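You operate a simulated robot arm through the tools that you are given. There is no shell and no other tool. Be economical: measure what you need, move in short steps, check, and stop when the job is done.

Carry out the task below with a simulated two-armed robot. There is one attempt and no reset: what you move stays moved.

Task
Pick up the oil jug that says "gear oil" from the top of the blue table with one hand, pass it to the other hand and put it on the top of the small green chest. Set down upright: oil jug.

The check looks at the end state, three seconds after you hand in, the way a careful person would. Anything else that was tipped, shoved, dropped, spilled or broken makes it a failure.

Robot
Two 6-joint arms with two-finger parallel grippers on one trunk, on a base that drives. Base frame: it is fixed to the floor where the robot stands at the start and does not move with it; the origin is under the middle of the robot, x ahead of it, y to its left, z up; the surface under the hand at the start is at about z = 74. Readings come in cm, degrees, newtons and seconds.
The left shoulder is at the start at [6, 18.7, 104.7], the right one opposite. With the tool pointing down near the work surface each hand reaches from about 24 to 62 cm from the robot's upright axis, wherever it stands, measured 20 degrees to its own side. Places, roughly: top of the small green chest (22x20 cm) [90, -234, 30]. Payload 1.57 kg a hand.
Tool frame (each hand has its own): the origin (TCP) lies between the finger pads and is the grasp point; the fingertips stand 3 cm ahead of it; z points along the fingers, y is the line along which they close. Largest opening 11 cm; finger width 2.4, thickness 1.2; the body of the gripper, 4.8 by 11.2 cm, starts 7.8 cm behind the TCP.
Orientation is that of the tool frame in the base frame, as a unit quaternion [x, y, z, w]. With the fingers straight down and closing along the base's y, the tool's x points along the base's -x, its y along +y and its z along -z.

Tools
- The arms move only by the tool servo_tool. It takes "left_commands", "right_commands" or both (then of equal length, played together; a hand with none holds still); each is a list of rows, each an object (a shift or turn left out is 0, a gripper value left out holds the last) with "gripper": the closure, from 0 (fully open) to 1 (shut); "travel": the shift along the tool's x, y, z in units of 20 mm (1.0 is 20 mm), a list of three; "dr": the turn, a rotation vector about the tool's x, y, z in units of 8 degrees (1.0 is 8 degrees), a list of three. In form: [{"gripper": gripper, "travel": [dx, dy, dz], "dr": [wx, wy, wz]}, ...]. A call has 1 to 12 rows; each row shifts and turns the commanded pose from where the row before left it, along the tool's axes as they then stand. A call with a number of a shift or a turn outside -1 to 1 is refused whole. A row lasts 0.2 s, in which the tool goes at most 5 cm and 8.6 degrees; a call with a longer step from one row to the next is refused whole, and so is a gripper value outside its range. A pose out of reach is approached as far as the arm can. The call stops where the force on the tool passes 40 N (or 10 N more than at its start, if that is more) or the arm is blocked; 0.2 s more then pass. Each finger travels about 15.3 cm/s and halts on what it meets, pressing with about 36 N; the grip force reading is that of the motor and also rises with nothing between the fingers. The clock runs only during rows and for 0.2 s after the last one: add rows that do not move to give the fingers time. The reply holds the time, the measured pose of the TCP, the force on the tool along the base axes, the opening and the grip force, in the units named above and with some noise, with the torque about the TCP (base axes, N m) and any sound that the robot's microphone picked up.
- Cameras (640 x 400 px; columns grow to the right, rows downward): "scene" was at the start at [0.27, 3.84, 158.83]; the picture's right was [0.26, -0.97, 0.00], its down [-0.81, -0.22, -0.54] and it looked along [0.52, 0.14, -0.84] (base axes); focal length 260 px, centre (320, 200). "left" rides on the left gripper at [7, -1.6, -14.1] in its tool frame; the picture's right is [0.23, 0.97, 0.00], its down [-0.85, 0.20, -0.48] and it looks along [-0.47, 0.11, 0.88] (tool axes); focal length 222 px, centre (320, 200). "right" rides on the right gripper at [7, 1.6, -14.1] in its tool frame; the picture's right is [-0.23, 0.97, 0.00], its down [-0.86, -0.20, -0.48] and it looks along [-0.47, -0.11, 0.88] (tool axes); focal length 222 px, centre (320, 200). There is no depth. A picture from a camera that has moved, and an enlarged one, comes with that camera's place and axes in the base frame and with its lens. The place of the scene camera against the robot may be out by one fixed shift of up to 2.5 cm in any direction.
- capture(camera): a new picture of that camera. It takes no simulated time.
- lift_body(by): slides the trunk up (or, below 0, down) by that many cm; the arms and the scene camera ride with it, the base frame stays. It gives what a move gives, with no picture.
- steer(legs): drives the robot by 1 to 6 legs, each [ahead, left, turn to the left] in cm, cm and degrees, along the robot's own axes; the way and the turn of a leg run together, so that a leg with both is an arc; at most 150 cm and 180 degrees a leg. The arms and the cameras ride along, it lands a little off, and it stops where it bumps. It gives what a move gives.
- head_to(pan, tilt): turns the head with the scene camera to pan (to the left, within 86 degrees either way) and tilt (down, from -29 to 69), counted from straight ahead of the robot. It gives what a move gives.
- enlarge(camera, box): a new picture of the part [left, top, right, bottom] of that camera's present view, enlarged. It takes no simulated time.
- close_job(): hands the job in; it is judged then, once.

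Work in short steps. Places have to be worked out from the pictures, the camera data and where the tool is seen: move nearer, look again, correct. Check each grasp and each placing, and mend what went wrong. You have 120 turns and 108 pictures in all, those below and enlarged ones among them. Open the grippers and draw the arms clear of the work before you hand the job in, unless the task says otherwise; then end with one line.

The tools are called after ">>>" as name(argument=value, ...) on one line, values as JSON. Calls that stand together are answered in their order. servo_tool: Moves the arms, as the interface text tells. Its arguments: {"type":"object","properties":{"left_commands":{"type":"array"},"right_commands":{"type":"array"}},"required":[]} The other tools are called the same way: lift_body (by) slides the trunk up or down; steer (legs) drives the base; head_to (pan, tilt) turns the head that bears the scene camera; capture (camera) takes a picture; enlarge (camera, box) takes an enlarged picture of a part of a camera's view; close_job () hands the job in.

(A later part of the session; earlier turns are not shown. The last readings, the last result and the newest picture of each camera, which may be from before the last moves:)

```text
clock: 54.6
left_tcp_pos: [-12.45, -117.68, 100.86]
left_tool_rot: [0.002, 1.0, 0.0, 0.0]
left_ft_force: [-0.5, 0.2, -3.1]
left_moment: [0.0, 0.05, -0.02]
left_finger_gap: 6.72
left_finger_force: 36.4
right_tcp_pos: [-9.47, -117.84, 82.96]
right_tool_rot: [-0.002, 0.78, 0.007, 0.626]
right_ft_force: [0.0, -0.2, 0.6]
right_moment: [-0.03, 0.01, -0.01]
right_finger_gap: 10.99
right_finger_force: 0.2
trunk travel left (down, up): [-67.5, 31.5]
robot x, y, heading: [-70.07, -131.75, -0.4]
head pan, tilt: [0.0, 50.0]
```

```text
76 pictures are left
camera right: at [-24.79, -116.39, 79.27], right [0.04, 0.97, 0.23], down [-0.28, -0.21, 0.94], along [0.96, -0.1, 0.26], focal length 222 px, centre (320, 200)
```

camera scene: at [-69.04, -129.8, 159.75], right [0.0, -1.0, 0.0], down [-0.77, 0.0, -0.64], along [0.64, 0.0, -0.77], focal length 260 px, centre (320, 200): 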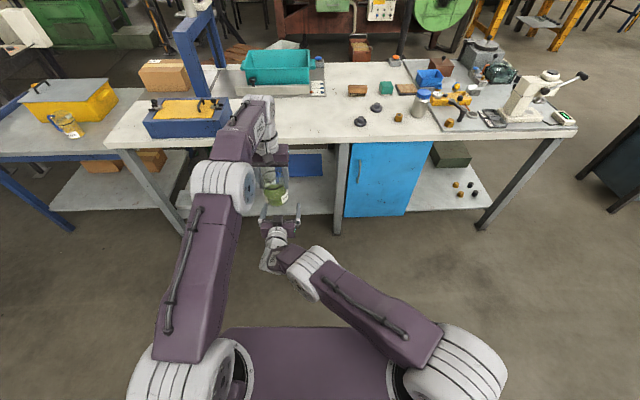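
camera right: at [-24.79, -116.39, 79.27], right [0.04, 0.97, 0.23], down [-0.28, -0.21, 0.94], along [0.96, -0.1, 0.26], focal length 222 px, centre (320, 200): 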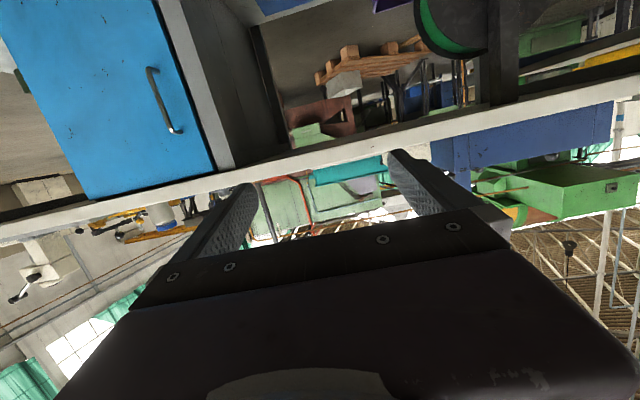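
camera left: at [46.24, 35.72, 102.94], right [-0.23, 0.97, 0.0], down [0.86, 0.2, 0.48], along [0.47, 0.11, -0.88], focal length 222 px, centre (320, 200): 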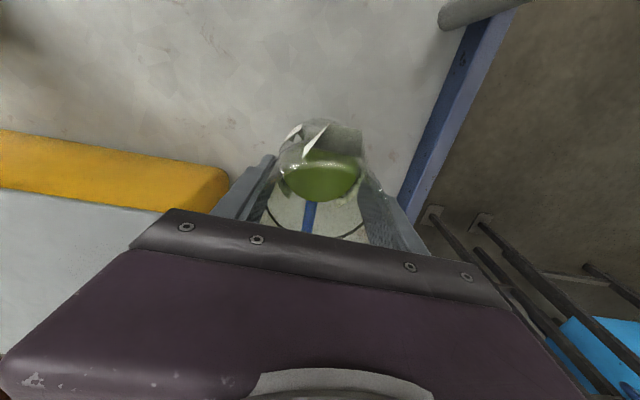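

Left holds the jug at (-12.5, -117.7), bottom at z about 92. I shift the right hand under it: 3.7 cm back and up 5.

>>> servo_tool(right_commands=[{"travel": [-0.51, 0.02, -0.59]}, {"travel": [-0.51, 0.02, -0.59]}, {"travel": [-0.51, 0.02, -0.59]}, {"travel": [-0.51, 0.02, -0.59]}, {"travel": [0, 0, 0]}])

```text
clock: 55.8
left_tcp_pos: [-12.48, -117.62, 101.15]
left_tool_rot: [0.001, 1.0, 0.0, 0.0]
left_ft_force: [0.6, 0.2, -2.3]
left_moment: [-0.05, 0.05, 0.03]
left_finger_gap: 6.74
left_finger_force: 35.5
right_tcp_pos: [-9.8, -115.73, 87.55]
right_tool_rot: [-0.002, 0.781, 0.007, 0.625]
right_ft_force: [0.6, -0.6, -0.1]
right_moment: [-0.01, 0.0, 0.01]
right_finger_gap: 11.01
right_finger_force: 0.0
right hand out of reach, approached as far as the arm can: row 1, 2, 3, 4
trunk travel left (down, up): [-67.5, 31.5]
robot x, y, heading: [-70.43, -131.82, -0.1]
head pan, tilt: [0.0, 50.0]
```

The level limit pushed it aside. I pitch 6° more down and re-aim at x -13.2, y -117.6.

>>> servo_tool(right_commands=[{"dr": [0, 0.8, 0]}, {"travel": [0.17, -0.32, -0.54]}, {"travel": [0.17, -0.32, -0.54]}, {"travel": [0.17, -0.31, -0.54]}, {"travel": [0, 0, 0]}])

```text
clock: 57.0
left_tcp_pos: [-12.41, -117.54, 101.12]
left_tool_rot: [0.002, 1.0, 0.0, 0.0]
left_ft_force: [-0.3, -0.7, -3.9]
left_moment: [-0.02, 0.04, 0.0]
left_finger_gap: 6.73
left_finger_force: 36.6
right_tcp_pos: [-13.18, -117.83, 87.41]
right_tool_rot: [-0.002, 0.814, 0.006, 0.581]
right_ft_force: [-0.1, 0.2, 0.7]
right_moment: [0.03, -0.01, 0.0]
right_finger_gap: 11.02
right_finger_force: 0.1
trunk travel left (down, up): [-67.5, 31.5]
robot x, y, heading: [-70.64, -131.5, -0.2]
head pan, tilt: [0.0, 50.0]
```

Aligned under the jug at 19° pitch with no reach warning. I check with pictures before raising.

>>> enlarge(camera="scene", box=[220, 130, 360, 290])

>>> capture(camera="left")

>>> capture(camera="right")

```text
2.50 times, centred on (290, 210) of scene
camera zoom: at [-69.02, -129.82, 159.74], right [0.0, -1.0, 0.0], down [-0.77, 0.0, -0.64], along [0.64, 0.0, -0.77], focal length 649 px, centre (395, 175)
```

zoom: 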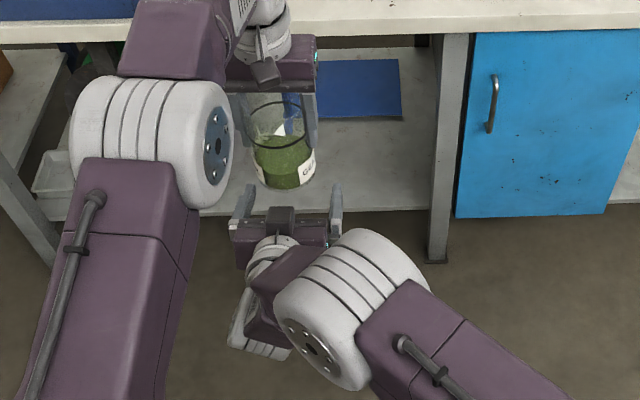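

```text
74 pictures are left
camera left: at [-19.31, -119.08, 115.24], right [-0.22, 0.97, 0.0], down [0.86, 0.2, 0.48], along [0.47, 0.11, -0.88], focal length 222 px, centre (320, 200)
```

left: 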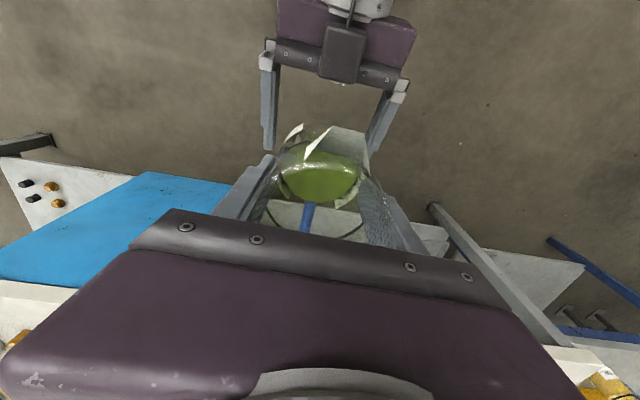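

```text
73 pictures are left
camera right: at [-28.76, -116.32, 85.46], right [0.06, 0.97, 0.22], down [-0.17, -0.21, 0.96], along [0.98, -0.1, 0.16], focal length 222 px, centre (320, 200)
```

right: 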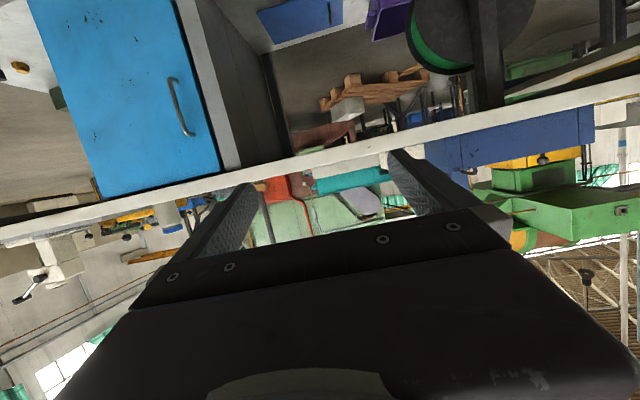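

Fingers straddle the jug laterally. I raise the right hand 8.4 cm in small steps.

>>> servo_tool(right_commands=[{"travel": [-0.5, 0.02, -0.17]}, {"travel": [-0.6, 0.02, -0.21]}, {"travel": [-0.6, 0.02, -0.21]}, {"travel": [-0.6, 0.02, -0.21]}, {"travel": [-0.6, 0.02, -0.21]}, {"travel": [-0.6, 0.02, -0.21]}, {"travel": [-0.47, 0.02, -0.15]}, {"travel": [0, 0, 0]}])

>>> capture(camera="left")

>>> capture(camera="right")

>>> enlarge(camera="scene", box=[240, 130, 340, 230])

```text
clock: 58.8
left_tcp_pos: [-12.5, -117.6, 101.15]
left_tool_rot: [0.001, 1.0, 0.0, 0.0]
left_ft_force: [-0.4, -1.0, -3.2]
left_moment: [-0.01, 0.04, -0.02]
left_finger_gap: 6.77
left_finger_force: 35.5
right_tcp_pos: [-13.19, -117.52, 95.84]
right_tool_rot: [-0.002, 0.813, 0.006, 0.582]
right_ft_force: [-0.8, 0.0, 0.4]
right_moment: [-0.02, -0.05, 0.0]
right_finger_gap: 10.98
right_finger_force: 0.1
trunk travel left (down, up): [-67.5, 31.5]
robot x, y, heading: [-70.06, -131.61, 0.1]
head pan, tilt: [0.0, 50.0]
```

```text
72 pictures are left
camera left: at [-19.32, -119.09, 115.24], right [-0.22, 0.97, 0.0], down [0.86, 0.2, 0.48], along [0.47, 0.11, -0.88], focal length 222 px, centre (320, 200)
```

left: 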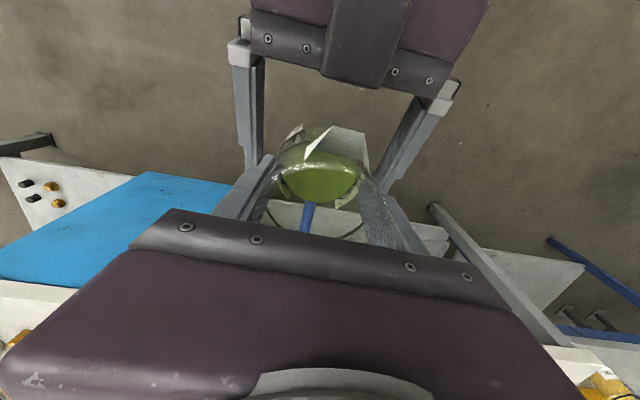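

```text
71 pictures are left
camera right: at [-28.76, -116.13, 93.8], right [0.06, 0.97, 0.22], down [-0.17, -0.21, 0.96], along [0.98, -0.1, 0.16], focal length 222 px, centre (320, 200)
```

right: 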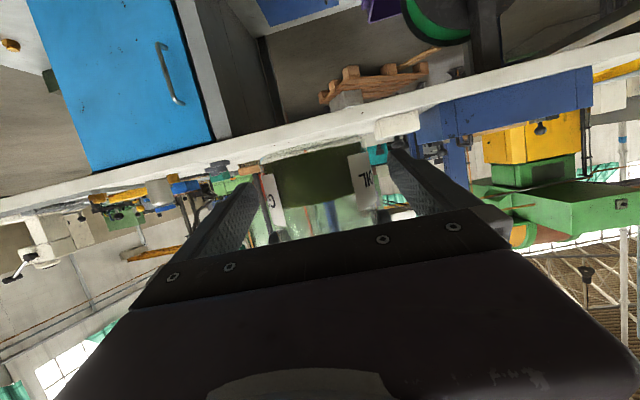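

```text
4.00 times, centred on (290, 180) of scene
camera zoom: at [-69.03, -129.82, 159.75], right [0.0, -1.0, 0.0], down [-0.77, 0.0, -0.64], along [0.64, 0.0, -0.77], focal length 1038 px, centre (440, 280)
```

zoom: 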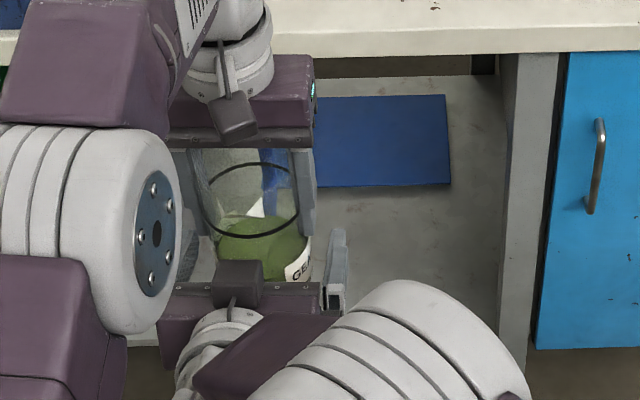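

The jug's base is between the right fingers, below the left ones. I close the right gripper.

>>> servo_tool(right_commands=[{"gripper": 0.15}, {"gripper": 0.25}, {"gripper": 0.35}, {"gripper": 0.5}, {"gripper": 1}, {"gripper": 1}, {"gripper": 1}])

>>> capture(camera="right")

```text
clock: 60.4
left_tcp_pos: [-12.37, -117.52, 101.05]
left_tool_rot: [0.001, 1.0, 0.0, 0.0]
left_ft_force: [0.2, -1.0, -3.5]
left_moment: [0.77, 0.06, 1.04]
left_finger_gap: 6.74
left_finger_force: 35.8
right_tcp_pos: [-13.11, -117.6, 95.76]
right_tool_rot: [-0.003, 0.813, 0.007, 0.582]
right_ft_force: [0.4, 1.5, -0.2]
right_moment: [-0.86, -0.08, -1.01]
right_finger_gap: 6.74
right_finger_force: 35.9
trunk travel left (down, up): [-67.5, 31.5]
robot x, y, heading: [-70.31, -131.82, -0.1]
head pan, tilt: [0.0, 50.0]
```

```text
69 pictures are left
camera right: at [-28.76, -116.13, 93.78], right [0.06, 0.97, 0.22], down [-0.17, -0.21, 0.96], along [0.98, -0.1, 0.16], focal length 222 px, centre (320, 200)
```

right: 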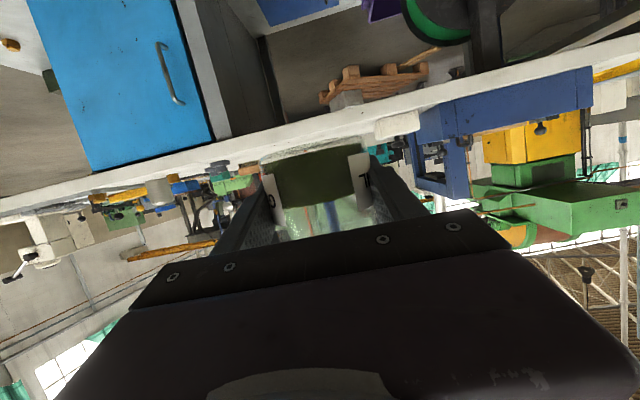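

The right hand holds too (6.74 cm, 36 N). I open the left gripper and raise it clear.

>>> servo_tool(left_commands=[{"gripper": 0.3}, {"gripper": 0.1}, {"gripper": 0}, {"gripper": 0}, {"gripper": 0}])

>>> capture(camera="left")

>>> enlarge(camera="scene", box=[240, 130, 340, 230])

```text
clock: 61.6
left_tcp_pos: [-12.51, -117.5, 101.17]
left_tool_rot: [0.002, 1.0, 0.0, -0.001]
left_ft_force: [-0.1, 0.2, 0.6]
left_moment: [0.0, -0.01, -0.06]
left_finger_gap: 11.0
left_finger_force: 0.1
right_tcp_pos: [-13.09, -117.58, 95.8]
right_tool_rot: [-0.002, 0.813, 0.006, 0.582]
right_ft_force: [-0.4, 0.4, 1.0]
right_moment: [-0.03, 0.03, 0.02]
right_finger_gap: 6.74
right_finger_force: 36.1
trunk travel left (down, up): [-67.5, 31.5]
robot x, y, heading: [-70.42, -131.59, 0.3]
head pan, tilt: [0.0, 50.0]
```

```text
68 pictures are left
camera left: at [-19.33, -119.09, 115.25], right [-0.22, 0.97, 0.0], down [0.86, 0.2, 0.48], along [0.47, 0.11, -0.88], focal length 222 px, centre (320, 200)
```

left: 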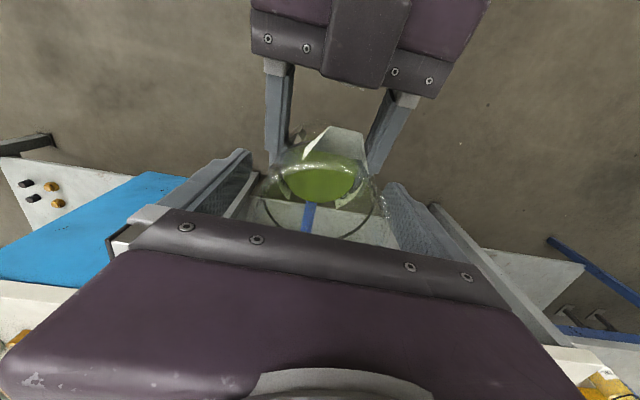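

```text
4.00 times, centred on (290, 180) of scene
camera zoom: at [-69.04, -129.82, 159.75], right [0.0, -1.0, 0.0], down [-0.77, 0.0, -0.64], along [0.64, 0.0, -0.77], focal length 1038 px, centre (440, 280)
```

zoom: 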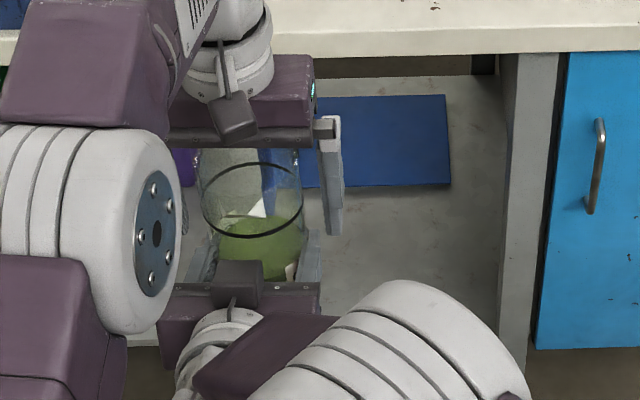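

The jug sits steady in the right hand. I raise the left hand with a slight pull back, watching for contact.

>>> servo_tool(left_commands=[{"travel": [0, 0, -0.6]}, {"travel": [0.05, 0, -0.7]}, {"travel": [0.1, 0, -0.8]}, {"travel": [0.2, 0, -0.9]}, {"travel": [0.3, 0, -0.9]}, {"travel": [0.4, 0, -0.9]}, {"travel": [0.5, 0, -0.9]}, {"travel": [0.5, 0, -0.9]}, {"travel": [0, 0, 0]}])

>>> capture(camera="left")

```text
clock: 63.6
left_tcp_pos: [-16.5, -117.58, 114.27]
left_tool_rot: [0.002, 1.0, 0.0, -0.001]
left_ft_force: [0.3, 0.1, 0.9]
left_moment: [-0.03, 0.0, 0.07]
left_finger_gap: 10.99
left_finger_force: 0.0
right_tcp_pos: [-13.22, -117.52, 95.73]
right_tool_rot: [-0.001, 0.813, 0.006, 0.582]
right_ft_force: [0.3, 0.1, 0.2]
right_moment: [-0.03, 0.03, -0.02]
right_finger_gap: 6.74
right_finger_force: 36.6
trunk travel left (down, up): [-67.5, 31.5]
robot x, y, heading: [-70.26, -132.0, -0.0]
head pan, tilt: [0.0, 50.0]
```

```text
66 pictures are left
camera left: at [-23.33, -119.14, 128.43], right [-0.22, 0.97, 0.0], down [0.86, 0.2, 0.48], along [0.47, 0.11, -0.88], focal length 222 px, centre (320, 200)
```

left: 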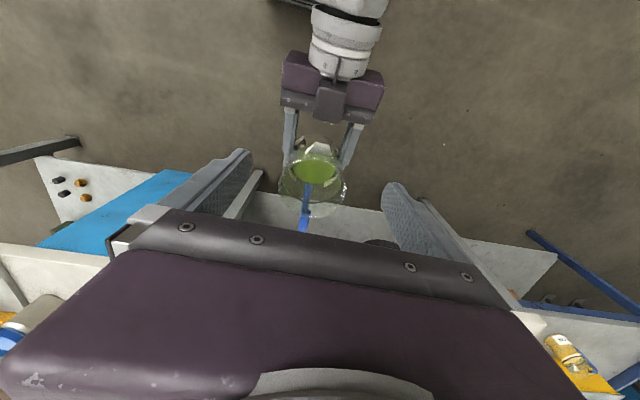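

The handover worked: the jug is clear of the left fingers. I move the left hand left and then tuck it back, and extend the right hand a little with the jug, bringing it to the middle.

>>> servo_tool(left_commands=[{"travel": [0, 1, -0.3]}, {"travel": [0, 1, 0]}, {"travel": [0, 1, 0]}, {"travel": [0, 1, 0]}, {"travel": [0, 1, 0]}, {"travel": [0, 1, 0]}, {"travel": [0, 1, 0]}, {"travel": [1, 0, 0]}, {"travel": [1, 0, 0]}, {"travel": [1, 0, 0]}, {"travel": [1, 0, 0]}, {"travel": [1, 0, 0]}])

>>> servo_tool(left_commands=[{"travel": [1, 0, 0]}, {"travel": [1, 0, 0]}, {"travel": [1, 0, 0]}, {"travel": [1, 0, 0]}, {"travel": [1, 0, 0]}, {"travel": [1, 0, 0]}, {"travel": [1, 0, 0]}, {"travel": [0.8, 0, 0]}, {"travel": [0, 0, 0]}])

>>> servo_tool(right_commands=[{"travel": [-0.05, -0.4, 0.15]}, {"travel": [-0.12, -0.9, 0.36]}, {"travel": [-0.12, -0.9, 0.36]}, {"travel": [-0.12, -0.9, 0.36]}, {"travel": [-0.12, -0.9, 0.36]}, {"travel": [-0.12, -0.9, 0.36]}, {"travel": [-0.12, -0.9, 0.36]}, {"travel": [-0.12, -0.9, 0.36]}, {"travel": [-0.12, -0.9, 0.36]}, {"travel": [-0.12, -0.9, 0.36]}, {"travel": [-0.05, -0.5, 0.15]}, {"travel": [0, 0, 0]}])

>>> capture(camera="scene")

```text
clock: 66.2
left_tcp_pos: [-27.04, -103.63, 114.65]
left_tool_rot: [0.001, 1.0, -0.001, 0.0]
left_ft_force: [-0.4, 0.5, -0.6]
left_moment: [0.02, -0.03, -0.06]
left_finger_gap: 11.0
left_finger_force: 0.0
left hand out of reach, approached as far as the arm can: row 7
right_tcp_pos: [-13.36, -117.63, 95.83]
right_tool_rot: [-0.002, 0.813, 0.006, 0.583]
right_ft_force: [0.3, 0.5, 0.5]
right_moment: [0.01, 0.04, 0.03]
right_finger_gap: 6.76
right_finger_force: 35.9
trunk travel left (down, up): [-67.5, 31.5]
robot x, y, heading: [-70.42, -131.84, -0.2]
head pan, tilt: [0.0, 50.0]
```

```text
clock: 68.2
left_tcp_pos: [-42.44, -103.51, 114.74]
left_tool_rot: [0.002, 1.0, 0.0, -0.001]
left_ft_force: [0.3, 0.4, 0.3]
left_moment: [0.01, 0.04, 0.0]
left_finger_gap: 11.0
left_finger_force: 0.0
right_tcp_pos: [-13.25, -117.51, 95.77]
right_tool_rot: [-0.001, 0.814, 0.005, 0.581]
right_ft_force: [0.1, -0.1, -0.2]
right_moment: [0.02, 0.06, 0.01]
right_finger_gap: 6.71
right_finger_force: 36.4
trunk travel left (down, up): [-67.5, 31.5]
robot x, y, heading: [-70.56, -131.94, -0.1]
head pan, tilt: [0.0, 50.0]
```

```text
clock: 70.8
left_tcp_pos: [-42.46, -103.62, 114.72]
left_tool_rot: [0.002, 1.0, 0.0, 0.0]
left_ft_force: [0.2, -0.4, 0.0]
left_moment: [0.0, 0.01, -0.02]
left_finger_gap: 10.98
left_finger_force: 0.2
right_tcp_pos: [-5.49, -135.56, 95.6]
right_tool_rot: [-0.002, 0.814, 0.006, 0.581]
right_ft_force: [-0.6, 0.4, 1.0]
right_moment: [0.04, 0.06, 0.0]
right_finger_gap: 6.72
right_finger_force: 35.7
trunk travel left (down, up): [-67.5, 31.5]
robot x, y, heading: [-70.14, -131.95, -0.4]
head pan, tilt: [0.0, 50.0]
```

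```text
65 pictures are left
camera scene: at [-69.05, -129.82, 159.75], right [0.0, -1.0, 0.0], down [-0.77, 0.0, -0.64], along [0.64, 0.0, -0.77], focal length 260 px, centre (320, 200)
```

scene: 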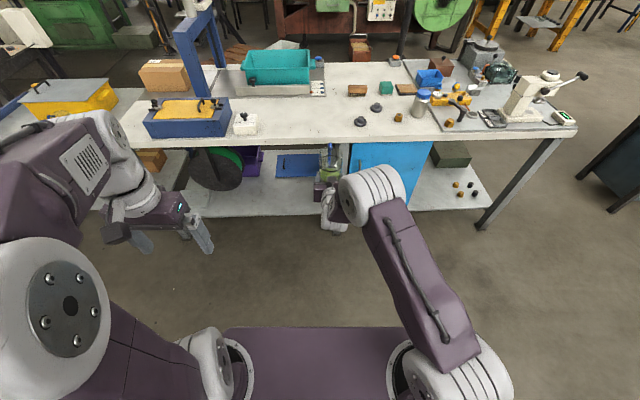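

Arms are arranged: jug at about (65, -4) in the robot's frame, left hand tucked. I slide right past the bench in open floor.

>>> steer(legs=[[0, -120, 0]])

>>> head_to(pan=-35, tilt=30)

>>> capture(camera="scene")

>>> capture(camera="left")

```text
clock: 77.0
left_tcp_pos: [-42.42, -224.29, 114.66]
left_tool_rot: [-0.006, 1.0, 0.001, 0.0]
left_ft_force: [0.1, 0.0, 0.1]
left_moment: [0.02, 0.0, -0.02]
left_finger_gap: 10.98
left_finger_force: 0.1
right_tcp_pos: [-5.16, -255.74, 95.67]
right_tool_rot: [-0.008, 0.813, 0.011, 0.582]
right_ft_force: [0.3, 0.5, -0.4]
right_moment: [0.02, 0.07, -0.01]
right_finger_gap: 6.74
right_finger_force: 36.3
trunk travel left (down, up): [-67.5, 31.5]
robot x, y, heading: [-69.78, -253.14, 0.7]
head pan, tilt: [0.0, 50.0]
```

```text
clock: 78.0
left_tcp_pos: [-42.44, -224.27, 114.78]
left_tool_rot: [-0.005, 1.0, -0.001, 0.0]
left_ft_force: [0.0, -0.4, 0.5]
left_moment: [0.0, 0.04, -0.02]
left_finger_gap: 10.98
left_finger_force: 0.0
right_tcp_pos: [-5.02, -255.82, 95.59]
right_tool_rot: [-0.008, 0.813, 0.011, 0.581]
right_ft_force: [0.2, 0.0, 0.4]
right_moment: [-0.06, 0.09, 0.02]
right_finger_gap: 6.77
right_finger_force: 36.2
trunk travel left (down, up): [-67.5, 31.5]
robot x, y, heading: [-69.9, -252.93, 0.6]
head pan, tilt: [-35.0, 30.0]
```

```text
64 pictures are left
camera scene: at [-68.88, -256.1, 162.69], right [-0.56, -0.83, 0.0], down [-0.41, 0.28, -0.87], along [0.71, -0.49, -0.5], focal length 260 px, centre (320, 200)
```

scene: 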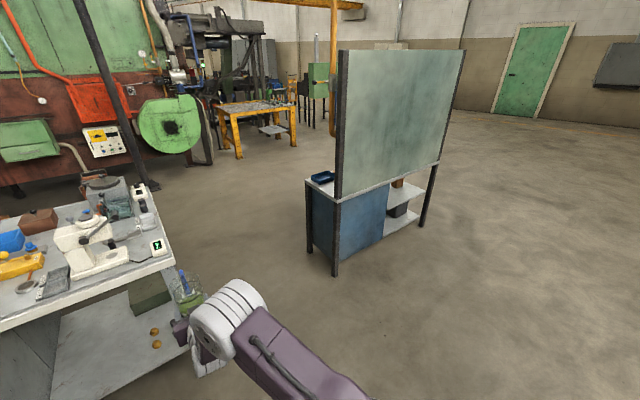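

```text
63 pictures are left
camera left: at [-49.29, -225.9, 128.87], right [-0.24, 0.97, 0.0], down [0.85, 0.21, 0.48], along [0.46, 0.11, -0.88], focal length 222 px, centre (320, 200)
```

left: 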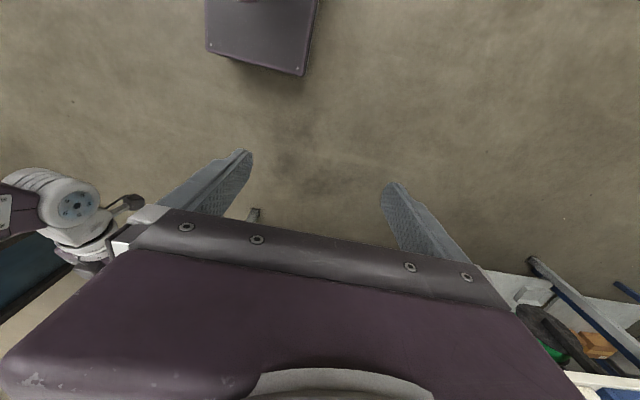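

The cabinet stands at about x 53–92, y < -355, and the robot's base is only about ±21 cm, so the aisle is wide enough. I go on to y about -328 and turn left 80° in the open.

>>> steer(legs=[[0, -75, 0], [0, 0, 80]])

>>> head_to(pan=-40, tilt=40)

>>> capture(camera="scene")

```text
clock: 85.5
left_tcp_pos: [-93.24, -295.88, 114.78]
left_tool_rot: [-0.654, 0.756, 0.0, -0.001]
left_ft_force: [-0.3, -1.1, -0.9]
left_moment: [-0.01, 0.03, 0.0]
left_finger_gap: 11.03
left_finger_force: 0.2
right_tcp_pos: [-56.48, -263.71, 95.57]
right_tool_rot: [-0.536, 0.613, 0.386, 0.434]
right_ft_force: [-0.1, 0.2, 0.2]
right_moment: [-0.06, 0.05, 0.01]
right_finger_gap: 6.74
right_finger_force: 35.8
trunk travel left (down, up): [-67.5, 31.5]
robot x, y, heading: [-69.2, -328.08, 81.9]
head pan, tilt: [-35.0, 30.0]
```

```text
clock: 86.2
left_tcp_pos: [-93.16, -295.96, 114.64]
left_tool_rot: [-0.655, 0.756, 0.0, 0.0]
left_ft_force: [0.5, -0.5, 0.1]
left_moment: [0.0, 0.0, -0.01]
left_finger_gap: 11.0
left_finger_force: 0.1
right_tcp_pos: [-56.44, -263.77, 95.57]
right_tool_rot: [-0.535, 0.613, 0.386, 0.435]
right_ft_force: [0.4, -0.1, 0.2]
right_moment: [-0.06, -0.02, 0.04]
right_finger_gap: 6.76
right_finger_force: 36.3
trunk travel left (down, up): [-67.5, 31.5]
robot x, y, heading: [-68.69, -327.7, 81.9]
head pan, tilt: [-40.0, 40.0]
```

```text
62 pictures are left
camera scene: at [-64.05, -325.64, 161.17], right [0.67, -0.75, 0.0], down [-0.48, -0.43, -0.77], along [0.57, 0.51, -0.64], focal length 260 px, centre (320, 200)
```

scene: 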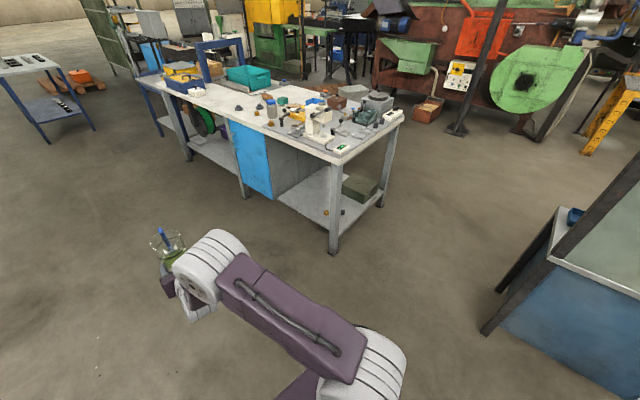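

Bench end legs are at about (39, -247) and (111, -245), the chest top at about (91, -234). I slide toward the bench end, stopping short of the corner.

>>> steer(legs=[[7.9, -83.8, 0]])

>>> head_to(pan=-25, tilt=45)

>>> capture(camera="scene")

```text
clock: 90.7
left_tcp_pos: [-8.82, -299.99, 114.68]
left_tool_rot: [-0.653, 0.757, 0.0, 0.0]
left_ft_force: [0.4, 1.2, 0.7]
left_moment: [0.01, 0.05, -0.02]
left_finger_gap: 10.98
left_finger_force: 0.1
right_tcp_pos: [28.12, -268.02, 95.47]
right_tool_rot: [-0.535, 0.613, 0.386, 0.435]
right_ft_force: [0.5, 0.3, 0.2]
right_moment: [-0.05, 0.0, 0.03]
right_finger_gap: 6.72
right_finger_force: 36.0
trunk travel left (down, up): [-67.5, 31.5]
robot x, y, heading: [15.18, -331.44, 81.5]
head pan, tilt: [-40.0, 40.0]
```

```text
clock: 91.5
left_tcp_pos: [-8.79, -300.02, 114.83]
left_tool_rot: [-0.653, 0.757, 0.0, 0.0]
left_ft_force: [0.4, 0.7, 0.2]
left_moment: [-0.04, -0.04, 0.02]
left_finger_gap: 11.0
left_finger_force: 0.1
right_tcp_pos: [28.09, -268.16, 95.52]
right_tool_rot: [-0.534, 0.614, 0.385, 0.435]
right_ft_force: [0.4, -0.3, 0.6]
right_moment: [-0.03, 0.03, 0.0]
right_finger_gap: 6.73
right_finger_force: 36.3
trunk travel left (down, up): [-67.5, 31.5]
robot x, y, heading: [15.25, -331.56, 81.8]
head pan, tilt: [-25.0, 45.0]
```

```text
61 pictures are left
camera scene: at [18.39, -328.77, 160.44], right [0.83, -0.55, 0.0], down [-0.39, -0.59, -0.71], along [0.39, 0.59, -0.71], focal length 260 px, centre (320, 200)
```

scene: 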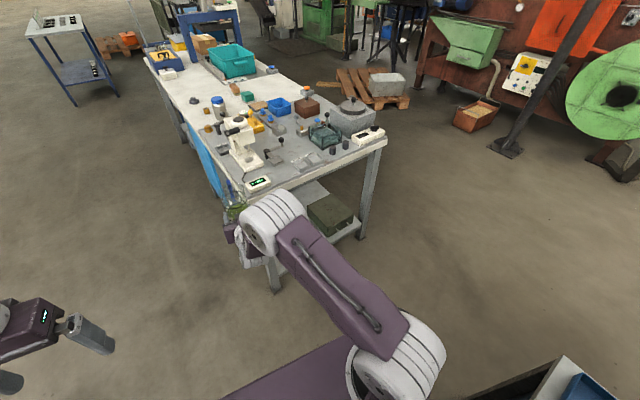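

End edge lies at y about -246 to -250. I lower the trunk 54 cm here in the open, so the jug base is about 8 cm above the chest top level.

>>> lift_body(by=-54)

>>> capture(camera="scene")

>>> capture(camera="right")

```text
refused: -54 is not a number from -40 to 40
```

```text
60 pictures are left
camera scene: at [18.39, -328.77, 160.44], right [0.83, -0.55, 0.0], down [-0.39, -0.59, -0.71], along [0.39, 0.59, -0.71], focal length 260 px, centre (320, 200)
```

scene: 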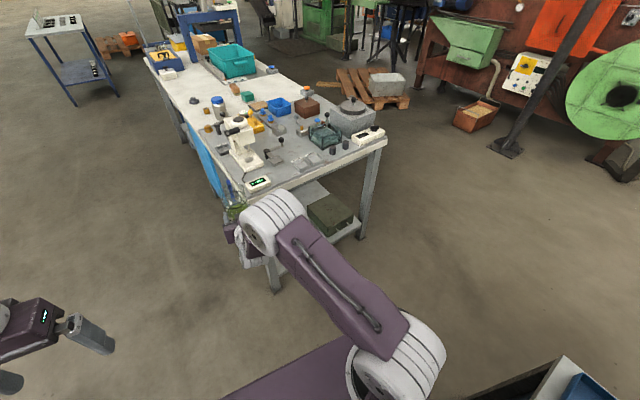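

```text
59 pictures are left
camera right: at [24.46, -283.38, 93.54], right [-0.95, 0.2, 0.22], down [0.18, -0.2, 0.96], along [0.24, 0.96, 0.16], focal length 222 px, centre (320, 200)
```

right: 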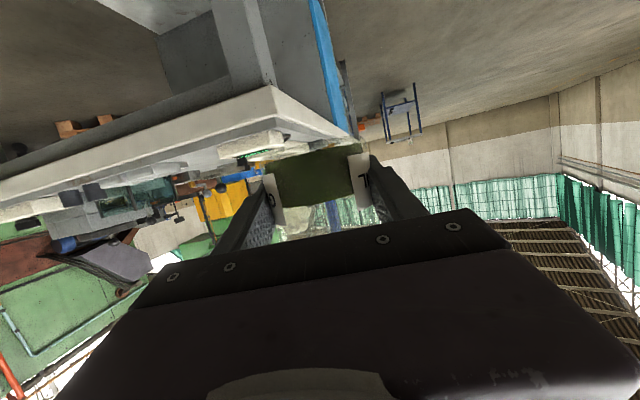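

The limit is 40 cm per call, so I lower in two moves.

>>> lift_body(by=-34)

>>> lift_body(by=-20)

>>> head_to(pan=-25, tilt=30)

>>> capture(camera="scene")

>>> capture(camera="right")

```text
clock: 94.8
left_tcp_pos: [-8.67, -300.17, 80.77]
left_tool_rot: [-0.654, 0.757, 0.0, 0.0]
left_ft_force: [-0.8, 0.2, 0.5]
left_moment: [-0.04, -0.02, 0.01]
left_finger_gap: 10.99
left_finger_force: 0.0
right_tcp_pos: [28.09, -268.1, 61.59]
right_tool_rot: [-0.534, 0.614, 0.385, 0.436]
right_ft_force: [-0.1, 0.0, -0.3]
right_moment: [-0.05, 0.05, -0.02]
right_finger_gap: 6.73
right_finger_force: 35.9
trunk travel left (down, up): [-33.5, 65.5]
robot x, y, heading: [15.63, -331.48, 81.8]
head pan, tilt: [-25.0, 45.0]
```

```text
clock: 97.0
left_tcp_pos: [-8.8, -300.06, 60.7]
left_tool_rot: [-0.652, 0.758, 0.001, 0.0]
left_ft_force: [-0.7, -0.8, -0.5]
left_moment: [-0.02, -0.03, -0.01]
left_finger_gap: 10.98
left_finger_force: 0.1
right_tcp_pos: [27.96, -268.11, 41.61]
right_tool_rot: [-0.535, 0.613, 0.386, 0.435]
right_ft_force: [-0.1, 0.1, 0.4]
right_moment: [-0.09, 0.01, 0.01]
right_finger_gap: 6.73
right_finger_force: 36.0
trunk travel left (down, up): [-13.5, 85.5]
robot x, y, heading: [14.97, -331.62, 81.6]
head pan, tilt: [-25.0, 45.0]
```

```text
clock: 97.7
left_tcp_pos: [-8.87, -300.11, 60.84]
left_tool_rot: [-0.653, 0.757, 0.001, 0.0]
left_ft_force: [0.5, 0.0, 0.0]
left_moment: [-0.01, -0.02, 0.01]
left_finger_gap: 11.01
left_finger_force: 0.1
right_tcp_pos: [28.1, -268.08, 41.46]
right_tool_rot: [-0.534, 0.613, 0.386, 0.435]
right_ft_force: [0.3, 0.0, -0.1]
right_moment: [-0.03, 0.01, -0.02]
right_finger_gap: 6.73
right_finger_force: 36.0
trunk travel left (down, up): [-13.5, 85.5]
robot x, y, heading: [15.32, -331.9, 81.6]
head pan, tilt: [-25.0, 30.0]
```

```text
58 pictures are left
camera scene: at [18.87, -328.03, 108.69], right [0.84, -0.55, 0.0], down [-0.28, -0.42, -0.87], along [0.48, 0.72, -0.5], focal length 260 px, centre (320, 200)
```

scene: 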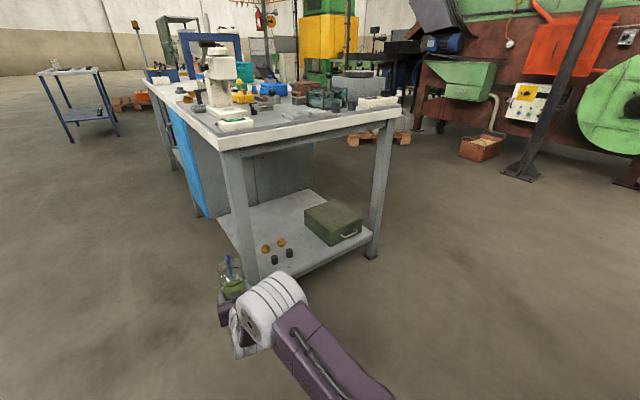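

```text
57 pictures are left
camera right: at [24.45, -283.4, 39.54], right [-0.95, 0.2, 0.22], down [0.18, -0.2, 0.96], along [0.24, 0.96, 0.16], focal length 222 px, centre (320, 200)
```

right: 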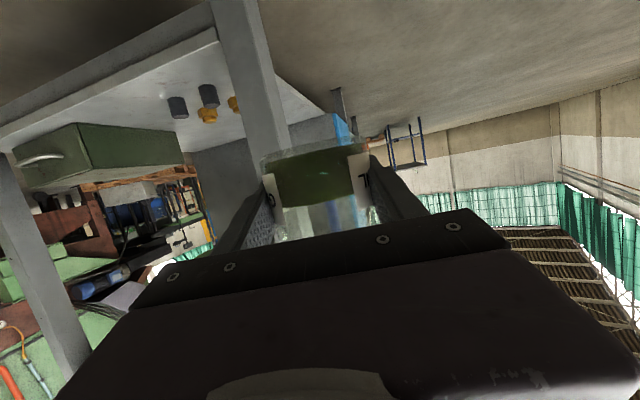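

Very clear view of the chest now. I enlarge to locate its top precisely.

>>> enlarge(camera="scene", box=[230, 170, 390, 290])

```text
3.33 times, centred on (310, 230) of scene
camera zoom: at [18.87, -328.03, 108.69], right [0.84, -0.55, 0.0], down [-0.28, -0.42, -0.87], along [0.48, 0.72, -0.5], focal length 865 px, centre (353, 100)
```

zoom: 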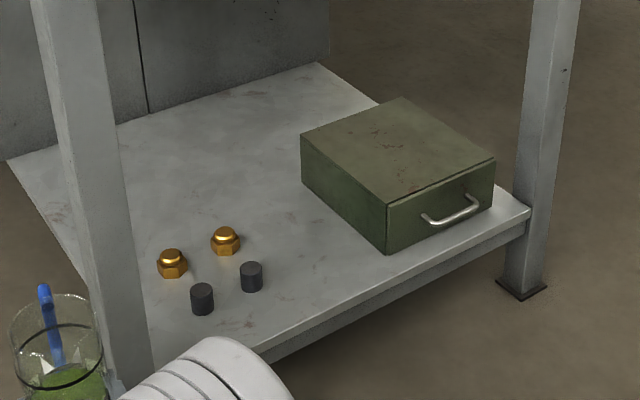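

>>> enlarge(camera="right", box=[0, 60, 240, 210])

```text
2.67 times, centred on (120, 135) of right
camera zoom: at [24.45, -283.4, 39.54], right [-0.95, 0.2, 0.22], down [0.18, -0.2, 0.96], along [0.24, 0.96, 0.16], focal length 592 px, centre (853, 373)
```

zoom: 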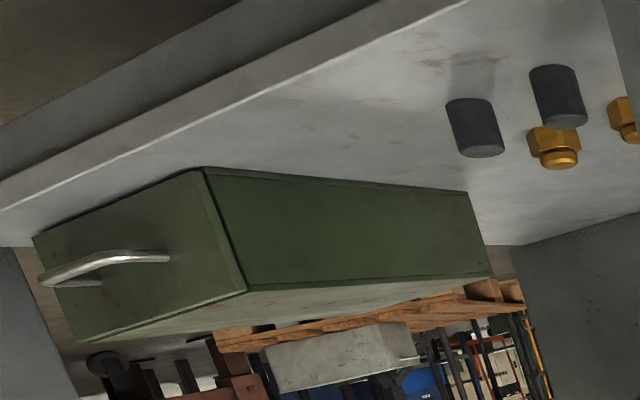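

Chest top centre from both cameras: about (91, -234). To pass the corner leg with margin I go mostly sideways first, then in.

>>> steer(legs=[[9.5, -23.9, 0], [13.5, -23.3, 0]])

>>> head_to(pan=-5, tilt=40)

>>> capture(camera="scene")

>>> capture(camera="right")

>>> capture(camera="left")

```text
clock: 101.1
left_tcp_pos: [41.19, -284.3, 60.71]
left_tool_rot: [-0.654, 0.757, 0.0, 0.0]
left_ft_force: [0.3, -0.1, -1.0]
left_moment: [0.01, -0.02, -0.01]
left_finger_gap: 11.02
left_finger_force: 0.0
right_tcp_pos: [78.15, -252.31, 41.42]
right_tool_rot: [-0.534, 0.614, 0.385, 0.435]
right_ft_force: [-0.7, -1.1, 1.0]
right_moment: [-0.04, 0.04, 0.02]
right_finger_gap: 6.75
right_finger_force: 36.4
trunk travel left (down, up): [-13.5, 85.5]
robot x, y, heading: [65.37, -316.12, 81.5]
head pan, tilt: [-25.0, 30.0]
```

```text
clock: 101.9
left_tcp_pos: [41.16, -284.43, 60.72]
left_tool_rot: [-0.653, 0.757, 0.0, 0.0]
left_ft_force: [0.1, -0.3, 0.1]
left_moment: [0.02, 0.0, 0.0]
left_finger_gap: 11.02
left_finger_force: 0.1
right_tcp_pos: [78.1, -252.33, 41.39]
right_tool_rot: [-0.534, 0.613, 0.386, 0.435]
right_ft_force: [-0.2, -0.1, 0.4]
right_moment: [-0.05, -0.01, -0.02]
right_finger_gap: 6.75
right_finger_force: 36.0
trunk travel left (down, up): [-13.5, 85.5]
robot x, y, heading: [64.78, -315.76, 81.9]
head pan, tilt: [-5.0, 40.0]
```

```text
54 pictures are left
camera scene: at [65.82, -311.53, 107.17], right [0.97, -0.23, 0.0], down [-0.15, -0.63, -0.77], along [0.18, 0.74, -0.64], focal length 260 px, centre (320, 200)
```

scene: 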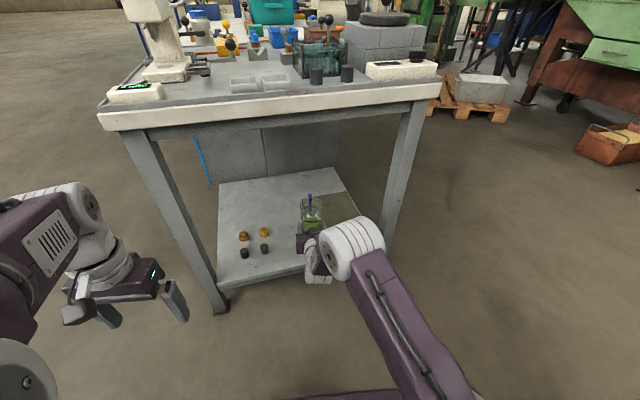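

```text
53 pictures are left
camera right: at [74.43, -267.64, 39.53], right [-0.95, 0.2, 0.22], down [0.18, -0.2, 0.96], along [0.24, 0.96, 0.16], focal length 222 px, centre (320, 200)
```

right: 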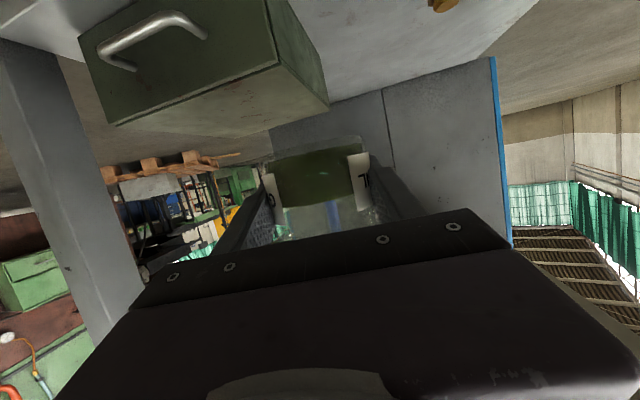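

```text
52 pictures are left
camera left: at [41.88, -291.32, 74.88], right [-1.0, -0.08, 0.0], down [-0.07, 0.88, 0.48], along [-0.04, 0.48, -0.88], focal length 222 px, centre (320, 200)
```

left: 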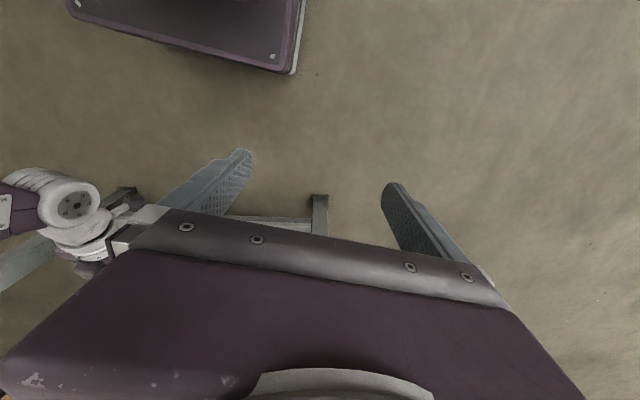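

Re-measured chest top: about (81–102, -246 to -226), centre about (91, -235.5). I drive in the rest.

>>> steer(legs=[[18.3, -10.3, 0]])

>>> capture(camera="scene")

>>> capture(camera="right")

```text
clock: 103.5
left_tcp_pos: [53.99, -267.79, 60.7]
left_tool_rot: [-0.654, 0.757, 0.0, 0.0]
left_ft_force: [0.4, 0.1, -0.2]
left_moment: [0.0, 0.0, 0.0]
left_finger_gap: 11.01
left_finger_force: 0.1
right_tcp_pos: [90.85, -235.72, 41.59]
right_tool_rot: [-0.534, 0.614, 0.385, 0.436]
right_ft_force: [0.2, 0.4, -0.5]
right_moment: [-0.06, 0.0, 0.01]
right_finger_gap: 6.73
right_finger_force: 35.7
trunk travel left (down, up): [-13.5, 85.5]
robot x, y, heading: [78.39, -299.14, 81.9]
head pan, tilt: [-5.0, 40.0]
```

```text
51 pictures are left
camera scene: at [78.58, -295.07, 107.16], right [0.97, -0.23, 0.0], down [-0.15, -0.63, -0.77], along [0.18, 0.74, -0.64], focal length 260 px, centre (320, 200)
```

scene: 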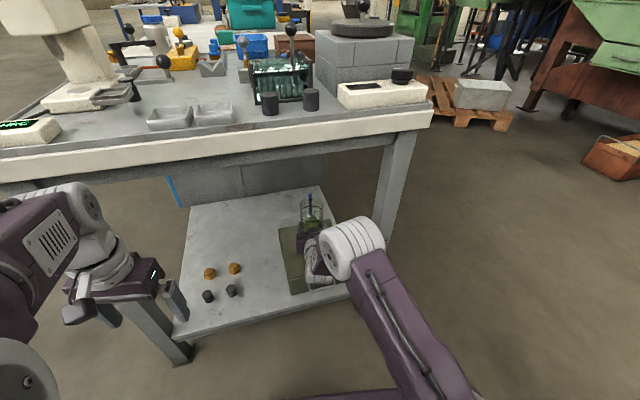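

```text
50 pictures are left
camera right: at [87.22, -251.19, 39.52], right [-0.95, 0.2, 0.22], down [0.18, -0.2, 0.96], along [0.24, 0.96, 0.16], focal length 222 px, centre (320, 200)
```

right: 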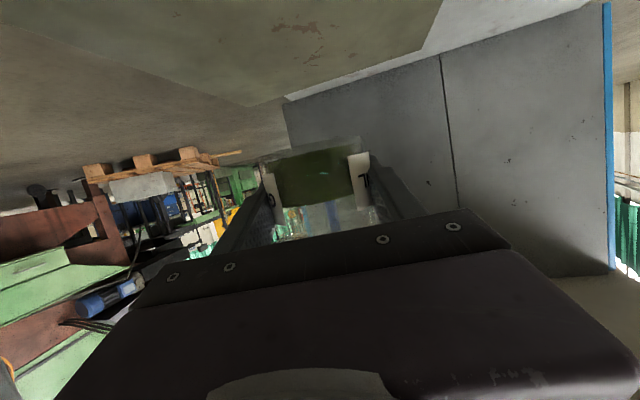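

Jug is above the chest centre. I lower the trunk 6 cm and look at the remaining gap.

>>> lift_body(by=-6)

>>> capture(camera="right")

>>> enlarge(camera="scene", box=[250, 170, 370, 310])

```text
clock: 104.5
left_tcp_pos: [53.97, -267.8, 54.68]
left_tool_rot: [-0.654, 0.757, 0.0, 0.0]
left_ft_force: [-0.6, -0.4, 0.1]
left_moment: [-0.01, -0.02, 0.01]
left_finger_gap: 11.0
left_finger_force: 0.1
right_tcp_pos: [90.95, -235.86, 35.47]
right_tool_rot: [-0.534, 0.614, 0.385, 0.436]
right_ft_force: [0.5, 0.2, -0.2]
right_moment: [-0.09, -0.02, 0.03]
right_finger_gap: 6.74
right_finger_force: 35.7
trunk travel left (down, up): [-7.5, 91.5]
robot x, y, heading: [77.71, -299.42, 81.7]
head pan, tilt: [-5.0, 40.0]
```

```text
49 pictures are left
camera right: at [87.22, -251.2, 33.54], right [-0.95, 0.2, 0.22], down [0.18, -0.2, 0.96], along [0.24, 0.96, 0.16], focal length 222 px, centre (320, 200)
```

right: 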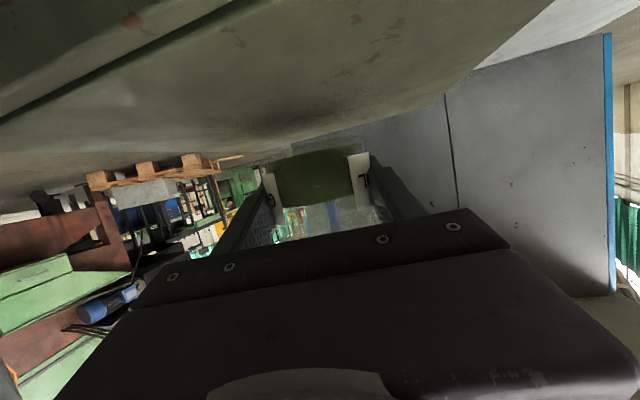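

```text
2.86 times, centred on (310, 240) of scene
camera zoom: at [78.58, -295.09, 101.16], right [0.97, -0.23, 0.0], down [-0.15, -0.63, -0.77], along [0.18, 0.74, -0.64], focal length 742 px, centre (349, 86)
```

zoom: 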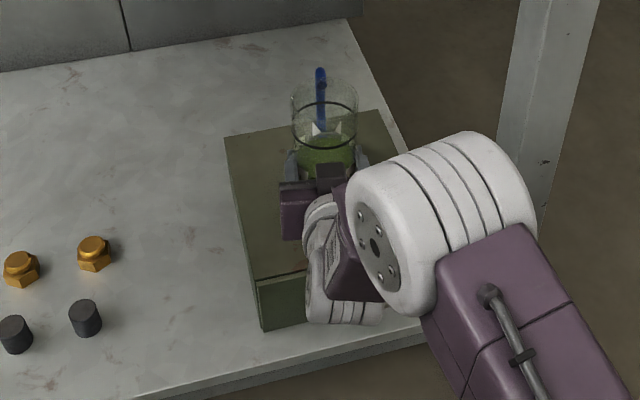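

About 2 cm remain by estimate. I lower with the arm in tiny steps, watching the vertical force.

>>> servo_tool(right_commands=[{"travel": [0.12, 0, 0.041]}, {"travel": [0.12, 0, 0.041]}, {"travel": [0.12, 0, 0.041]}, {"travel": [0.12, 0, 0.041]}, {"travel": [0.12, 0, 0.041]}, {"travel": [0.12, 0, 0.041]}, {"travel": [0, 0, 0]}])

>>> capture(camera="right")

```text
clock: 106.1
left_tcp_pos: [53.95, -267.91, 54.79]
left_tool_rot: [-0.653, 0.757, 0.0, 0.0]
left_ft_force: [-0.1, 0.5, 0.0]
left_moment: [-0.02, 0.04, 0.01]
left_finger_gap: 11.01
left_finger_force: 0.0
right_tcp_pos: [90.92, -235.8, 34.06]
right_tool_rot: [-0.534, 0.614, 0.385, 0.435]
right_ft_force: [0.6, -0.8, -0.6]
right_moment: [-0.06, -0.01, -0.01]
right_finger_gap: 6.73
right_finger_force: 35.8
trunk travel left (down, up): [-7.5, 91.5]
robot x, y, heading: [78.23, -299.32, 81.7]
head pan, tilt: [-5.0, 40.0]
```

```text
47 pictures are left
camera right: at [87.2, -251.19, 32.04], right [-0.95, 0.2, 0.22], down [0.18, -0.2, 0.96], along [0.24, 0.96, 0.16], focal length 222 px, centre (320, 200)
```

right: 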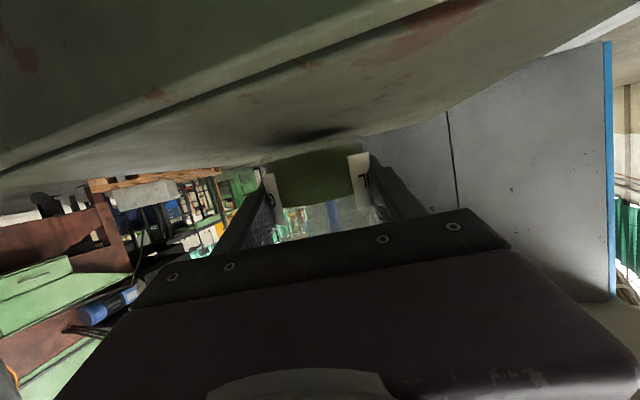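

A contact shadow is closing under the jug; no contact force yet. I continue in 2 mm steps.

>>> servo_tool(right_commands=[{"travel": [0.09, 0, 0.032]}, {"travel": [0.09, 0, 0.032]}, {"travel": [0.09, 0, 0.032]}, {"travel": [0, 0, 0]}])

>>> enlarge(camera="right", box=[220, 100, 420, 220])

```text
clock: 107.1
left_tcp_pos: [53.92, -267.82, 54.65]
left_tool_rot: [-0.653, 0.757, 0.0, 0.0]
left_ft_force: [0.0, -0.1, 0.4]
left_moment: [0.02, -0.01, 0.01]
left_finger_gap: 11.0
left_finger_force: 0.1
right_tcp_pos: [90.83, -235.92, 33.42]
right_tool_rot: [-0.534, 0.614, 0.385, 0.436]
right_ft_force: [-0.2, -0.2, -0.3]
right_moment: [-0.03, 0.01, 0.01]
right_finger_gap: 6.74
right_finger_force: 35.8
trunk travel left (down, up): [-7.5, 91.5]
robot x, y, heading: [78.17, -299.62, 81.5]
head pan, tilt: [-5.0, 40.0]
```

```text
3.20 times, centred on (320, 160) of right
camera zoom: at [87.2, -251.18, 31.41], right [-0.95, 0.2, 0.22], down [0.18, -0.2, 0.96], along [0.24, 0.96, 0.15], focal length 711 px, centre (320, 328)
```

zoom: 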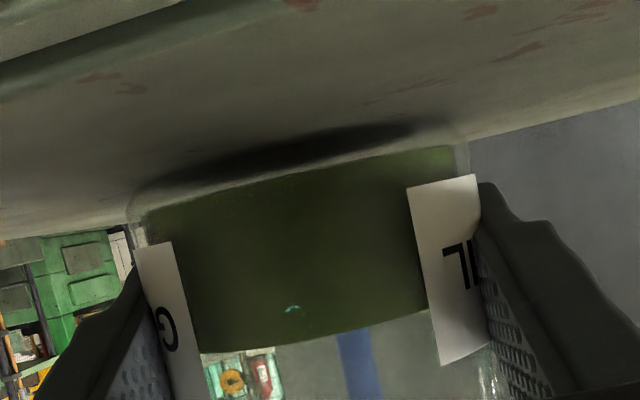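

A few millimetres are left. I continue in about 1.5 mm steps.

>>> servo_tool(right_commands=[{"travel": [0.07, 0, 0.024]}, {"travel": [0.07, 0, 0.024]}, {"travel": [0, 0, 0]}])

>>> enlarge(camera="right", box=[220, 100, 420, 220])

```text
clock: 107.9
left_tcp_pos: [54.04, -267.89, 54.77]
left_tool_rot: [-0.652, 0.758, 0.001, 0.001]
left_ft_force: [-0.2, 0.2, 0.7]
left_moment: [0.05, -0.05, 0.02]
left_finger_gap: 10.97
left_finger_force: 0.0
right_tcp_pos: [90.86, -235.93, 33.43]
right_tool_rot: [-0.534, 0.613, 0.386, 0.436]
right_ft_force: [1.6, 0.4, 7.5]
right_moment: [-0.09, -0.37, 0.01]
right_finger_gap: 6.75
right_finger_force: 35.7
trunk travel left (down, up): [-7.5, 91.5]
robot x, y, heading: [77.75, -299.94, 81.4]
head pan, tilt: [-5.0, 40.0]
```

```text
3.20 times, centred on (320, 160) of right
camera zoom: at [87.2, -251.15, 31.27], right [-0.95, 0.2, 0.22], down [0.18, -0.21, 0.96], along [0.24, 0.96, 0.16], focal length 711 px, centre (320, 328)
```

zoom: 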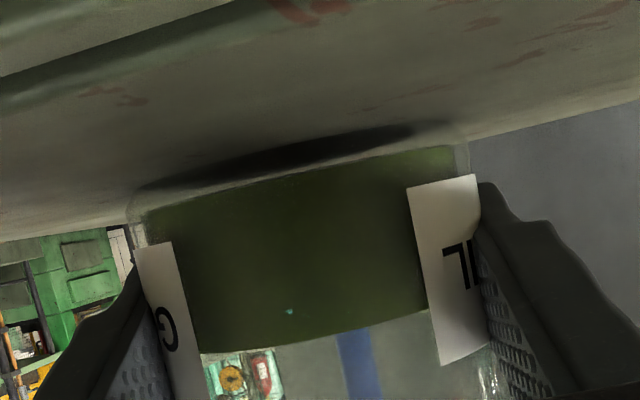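

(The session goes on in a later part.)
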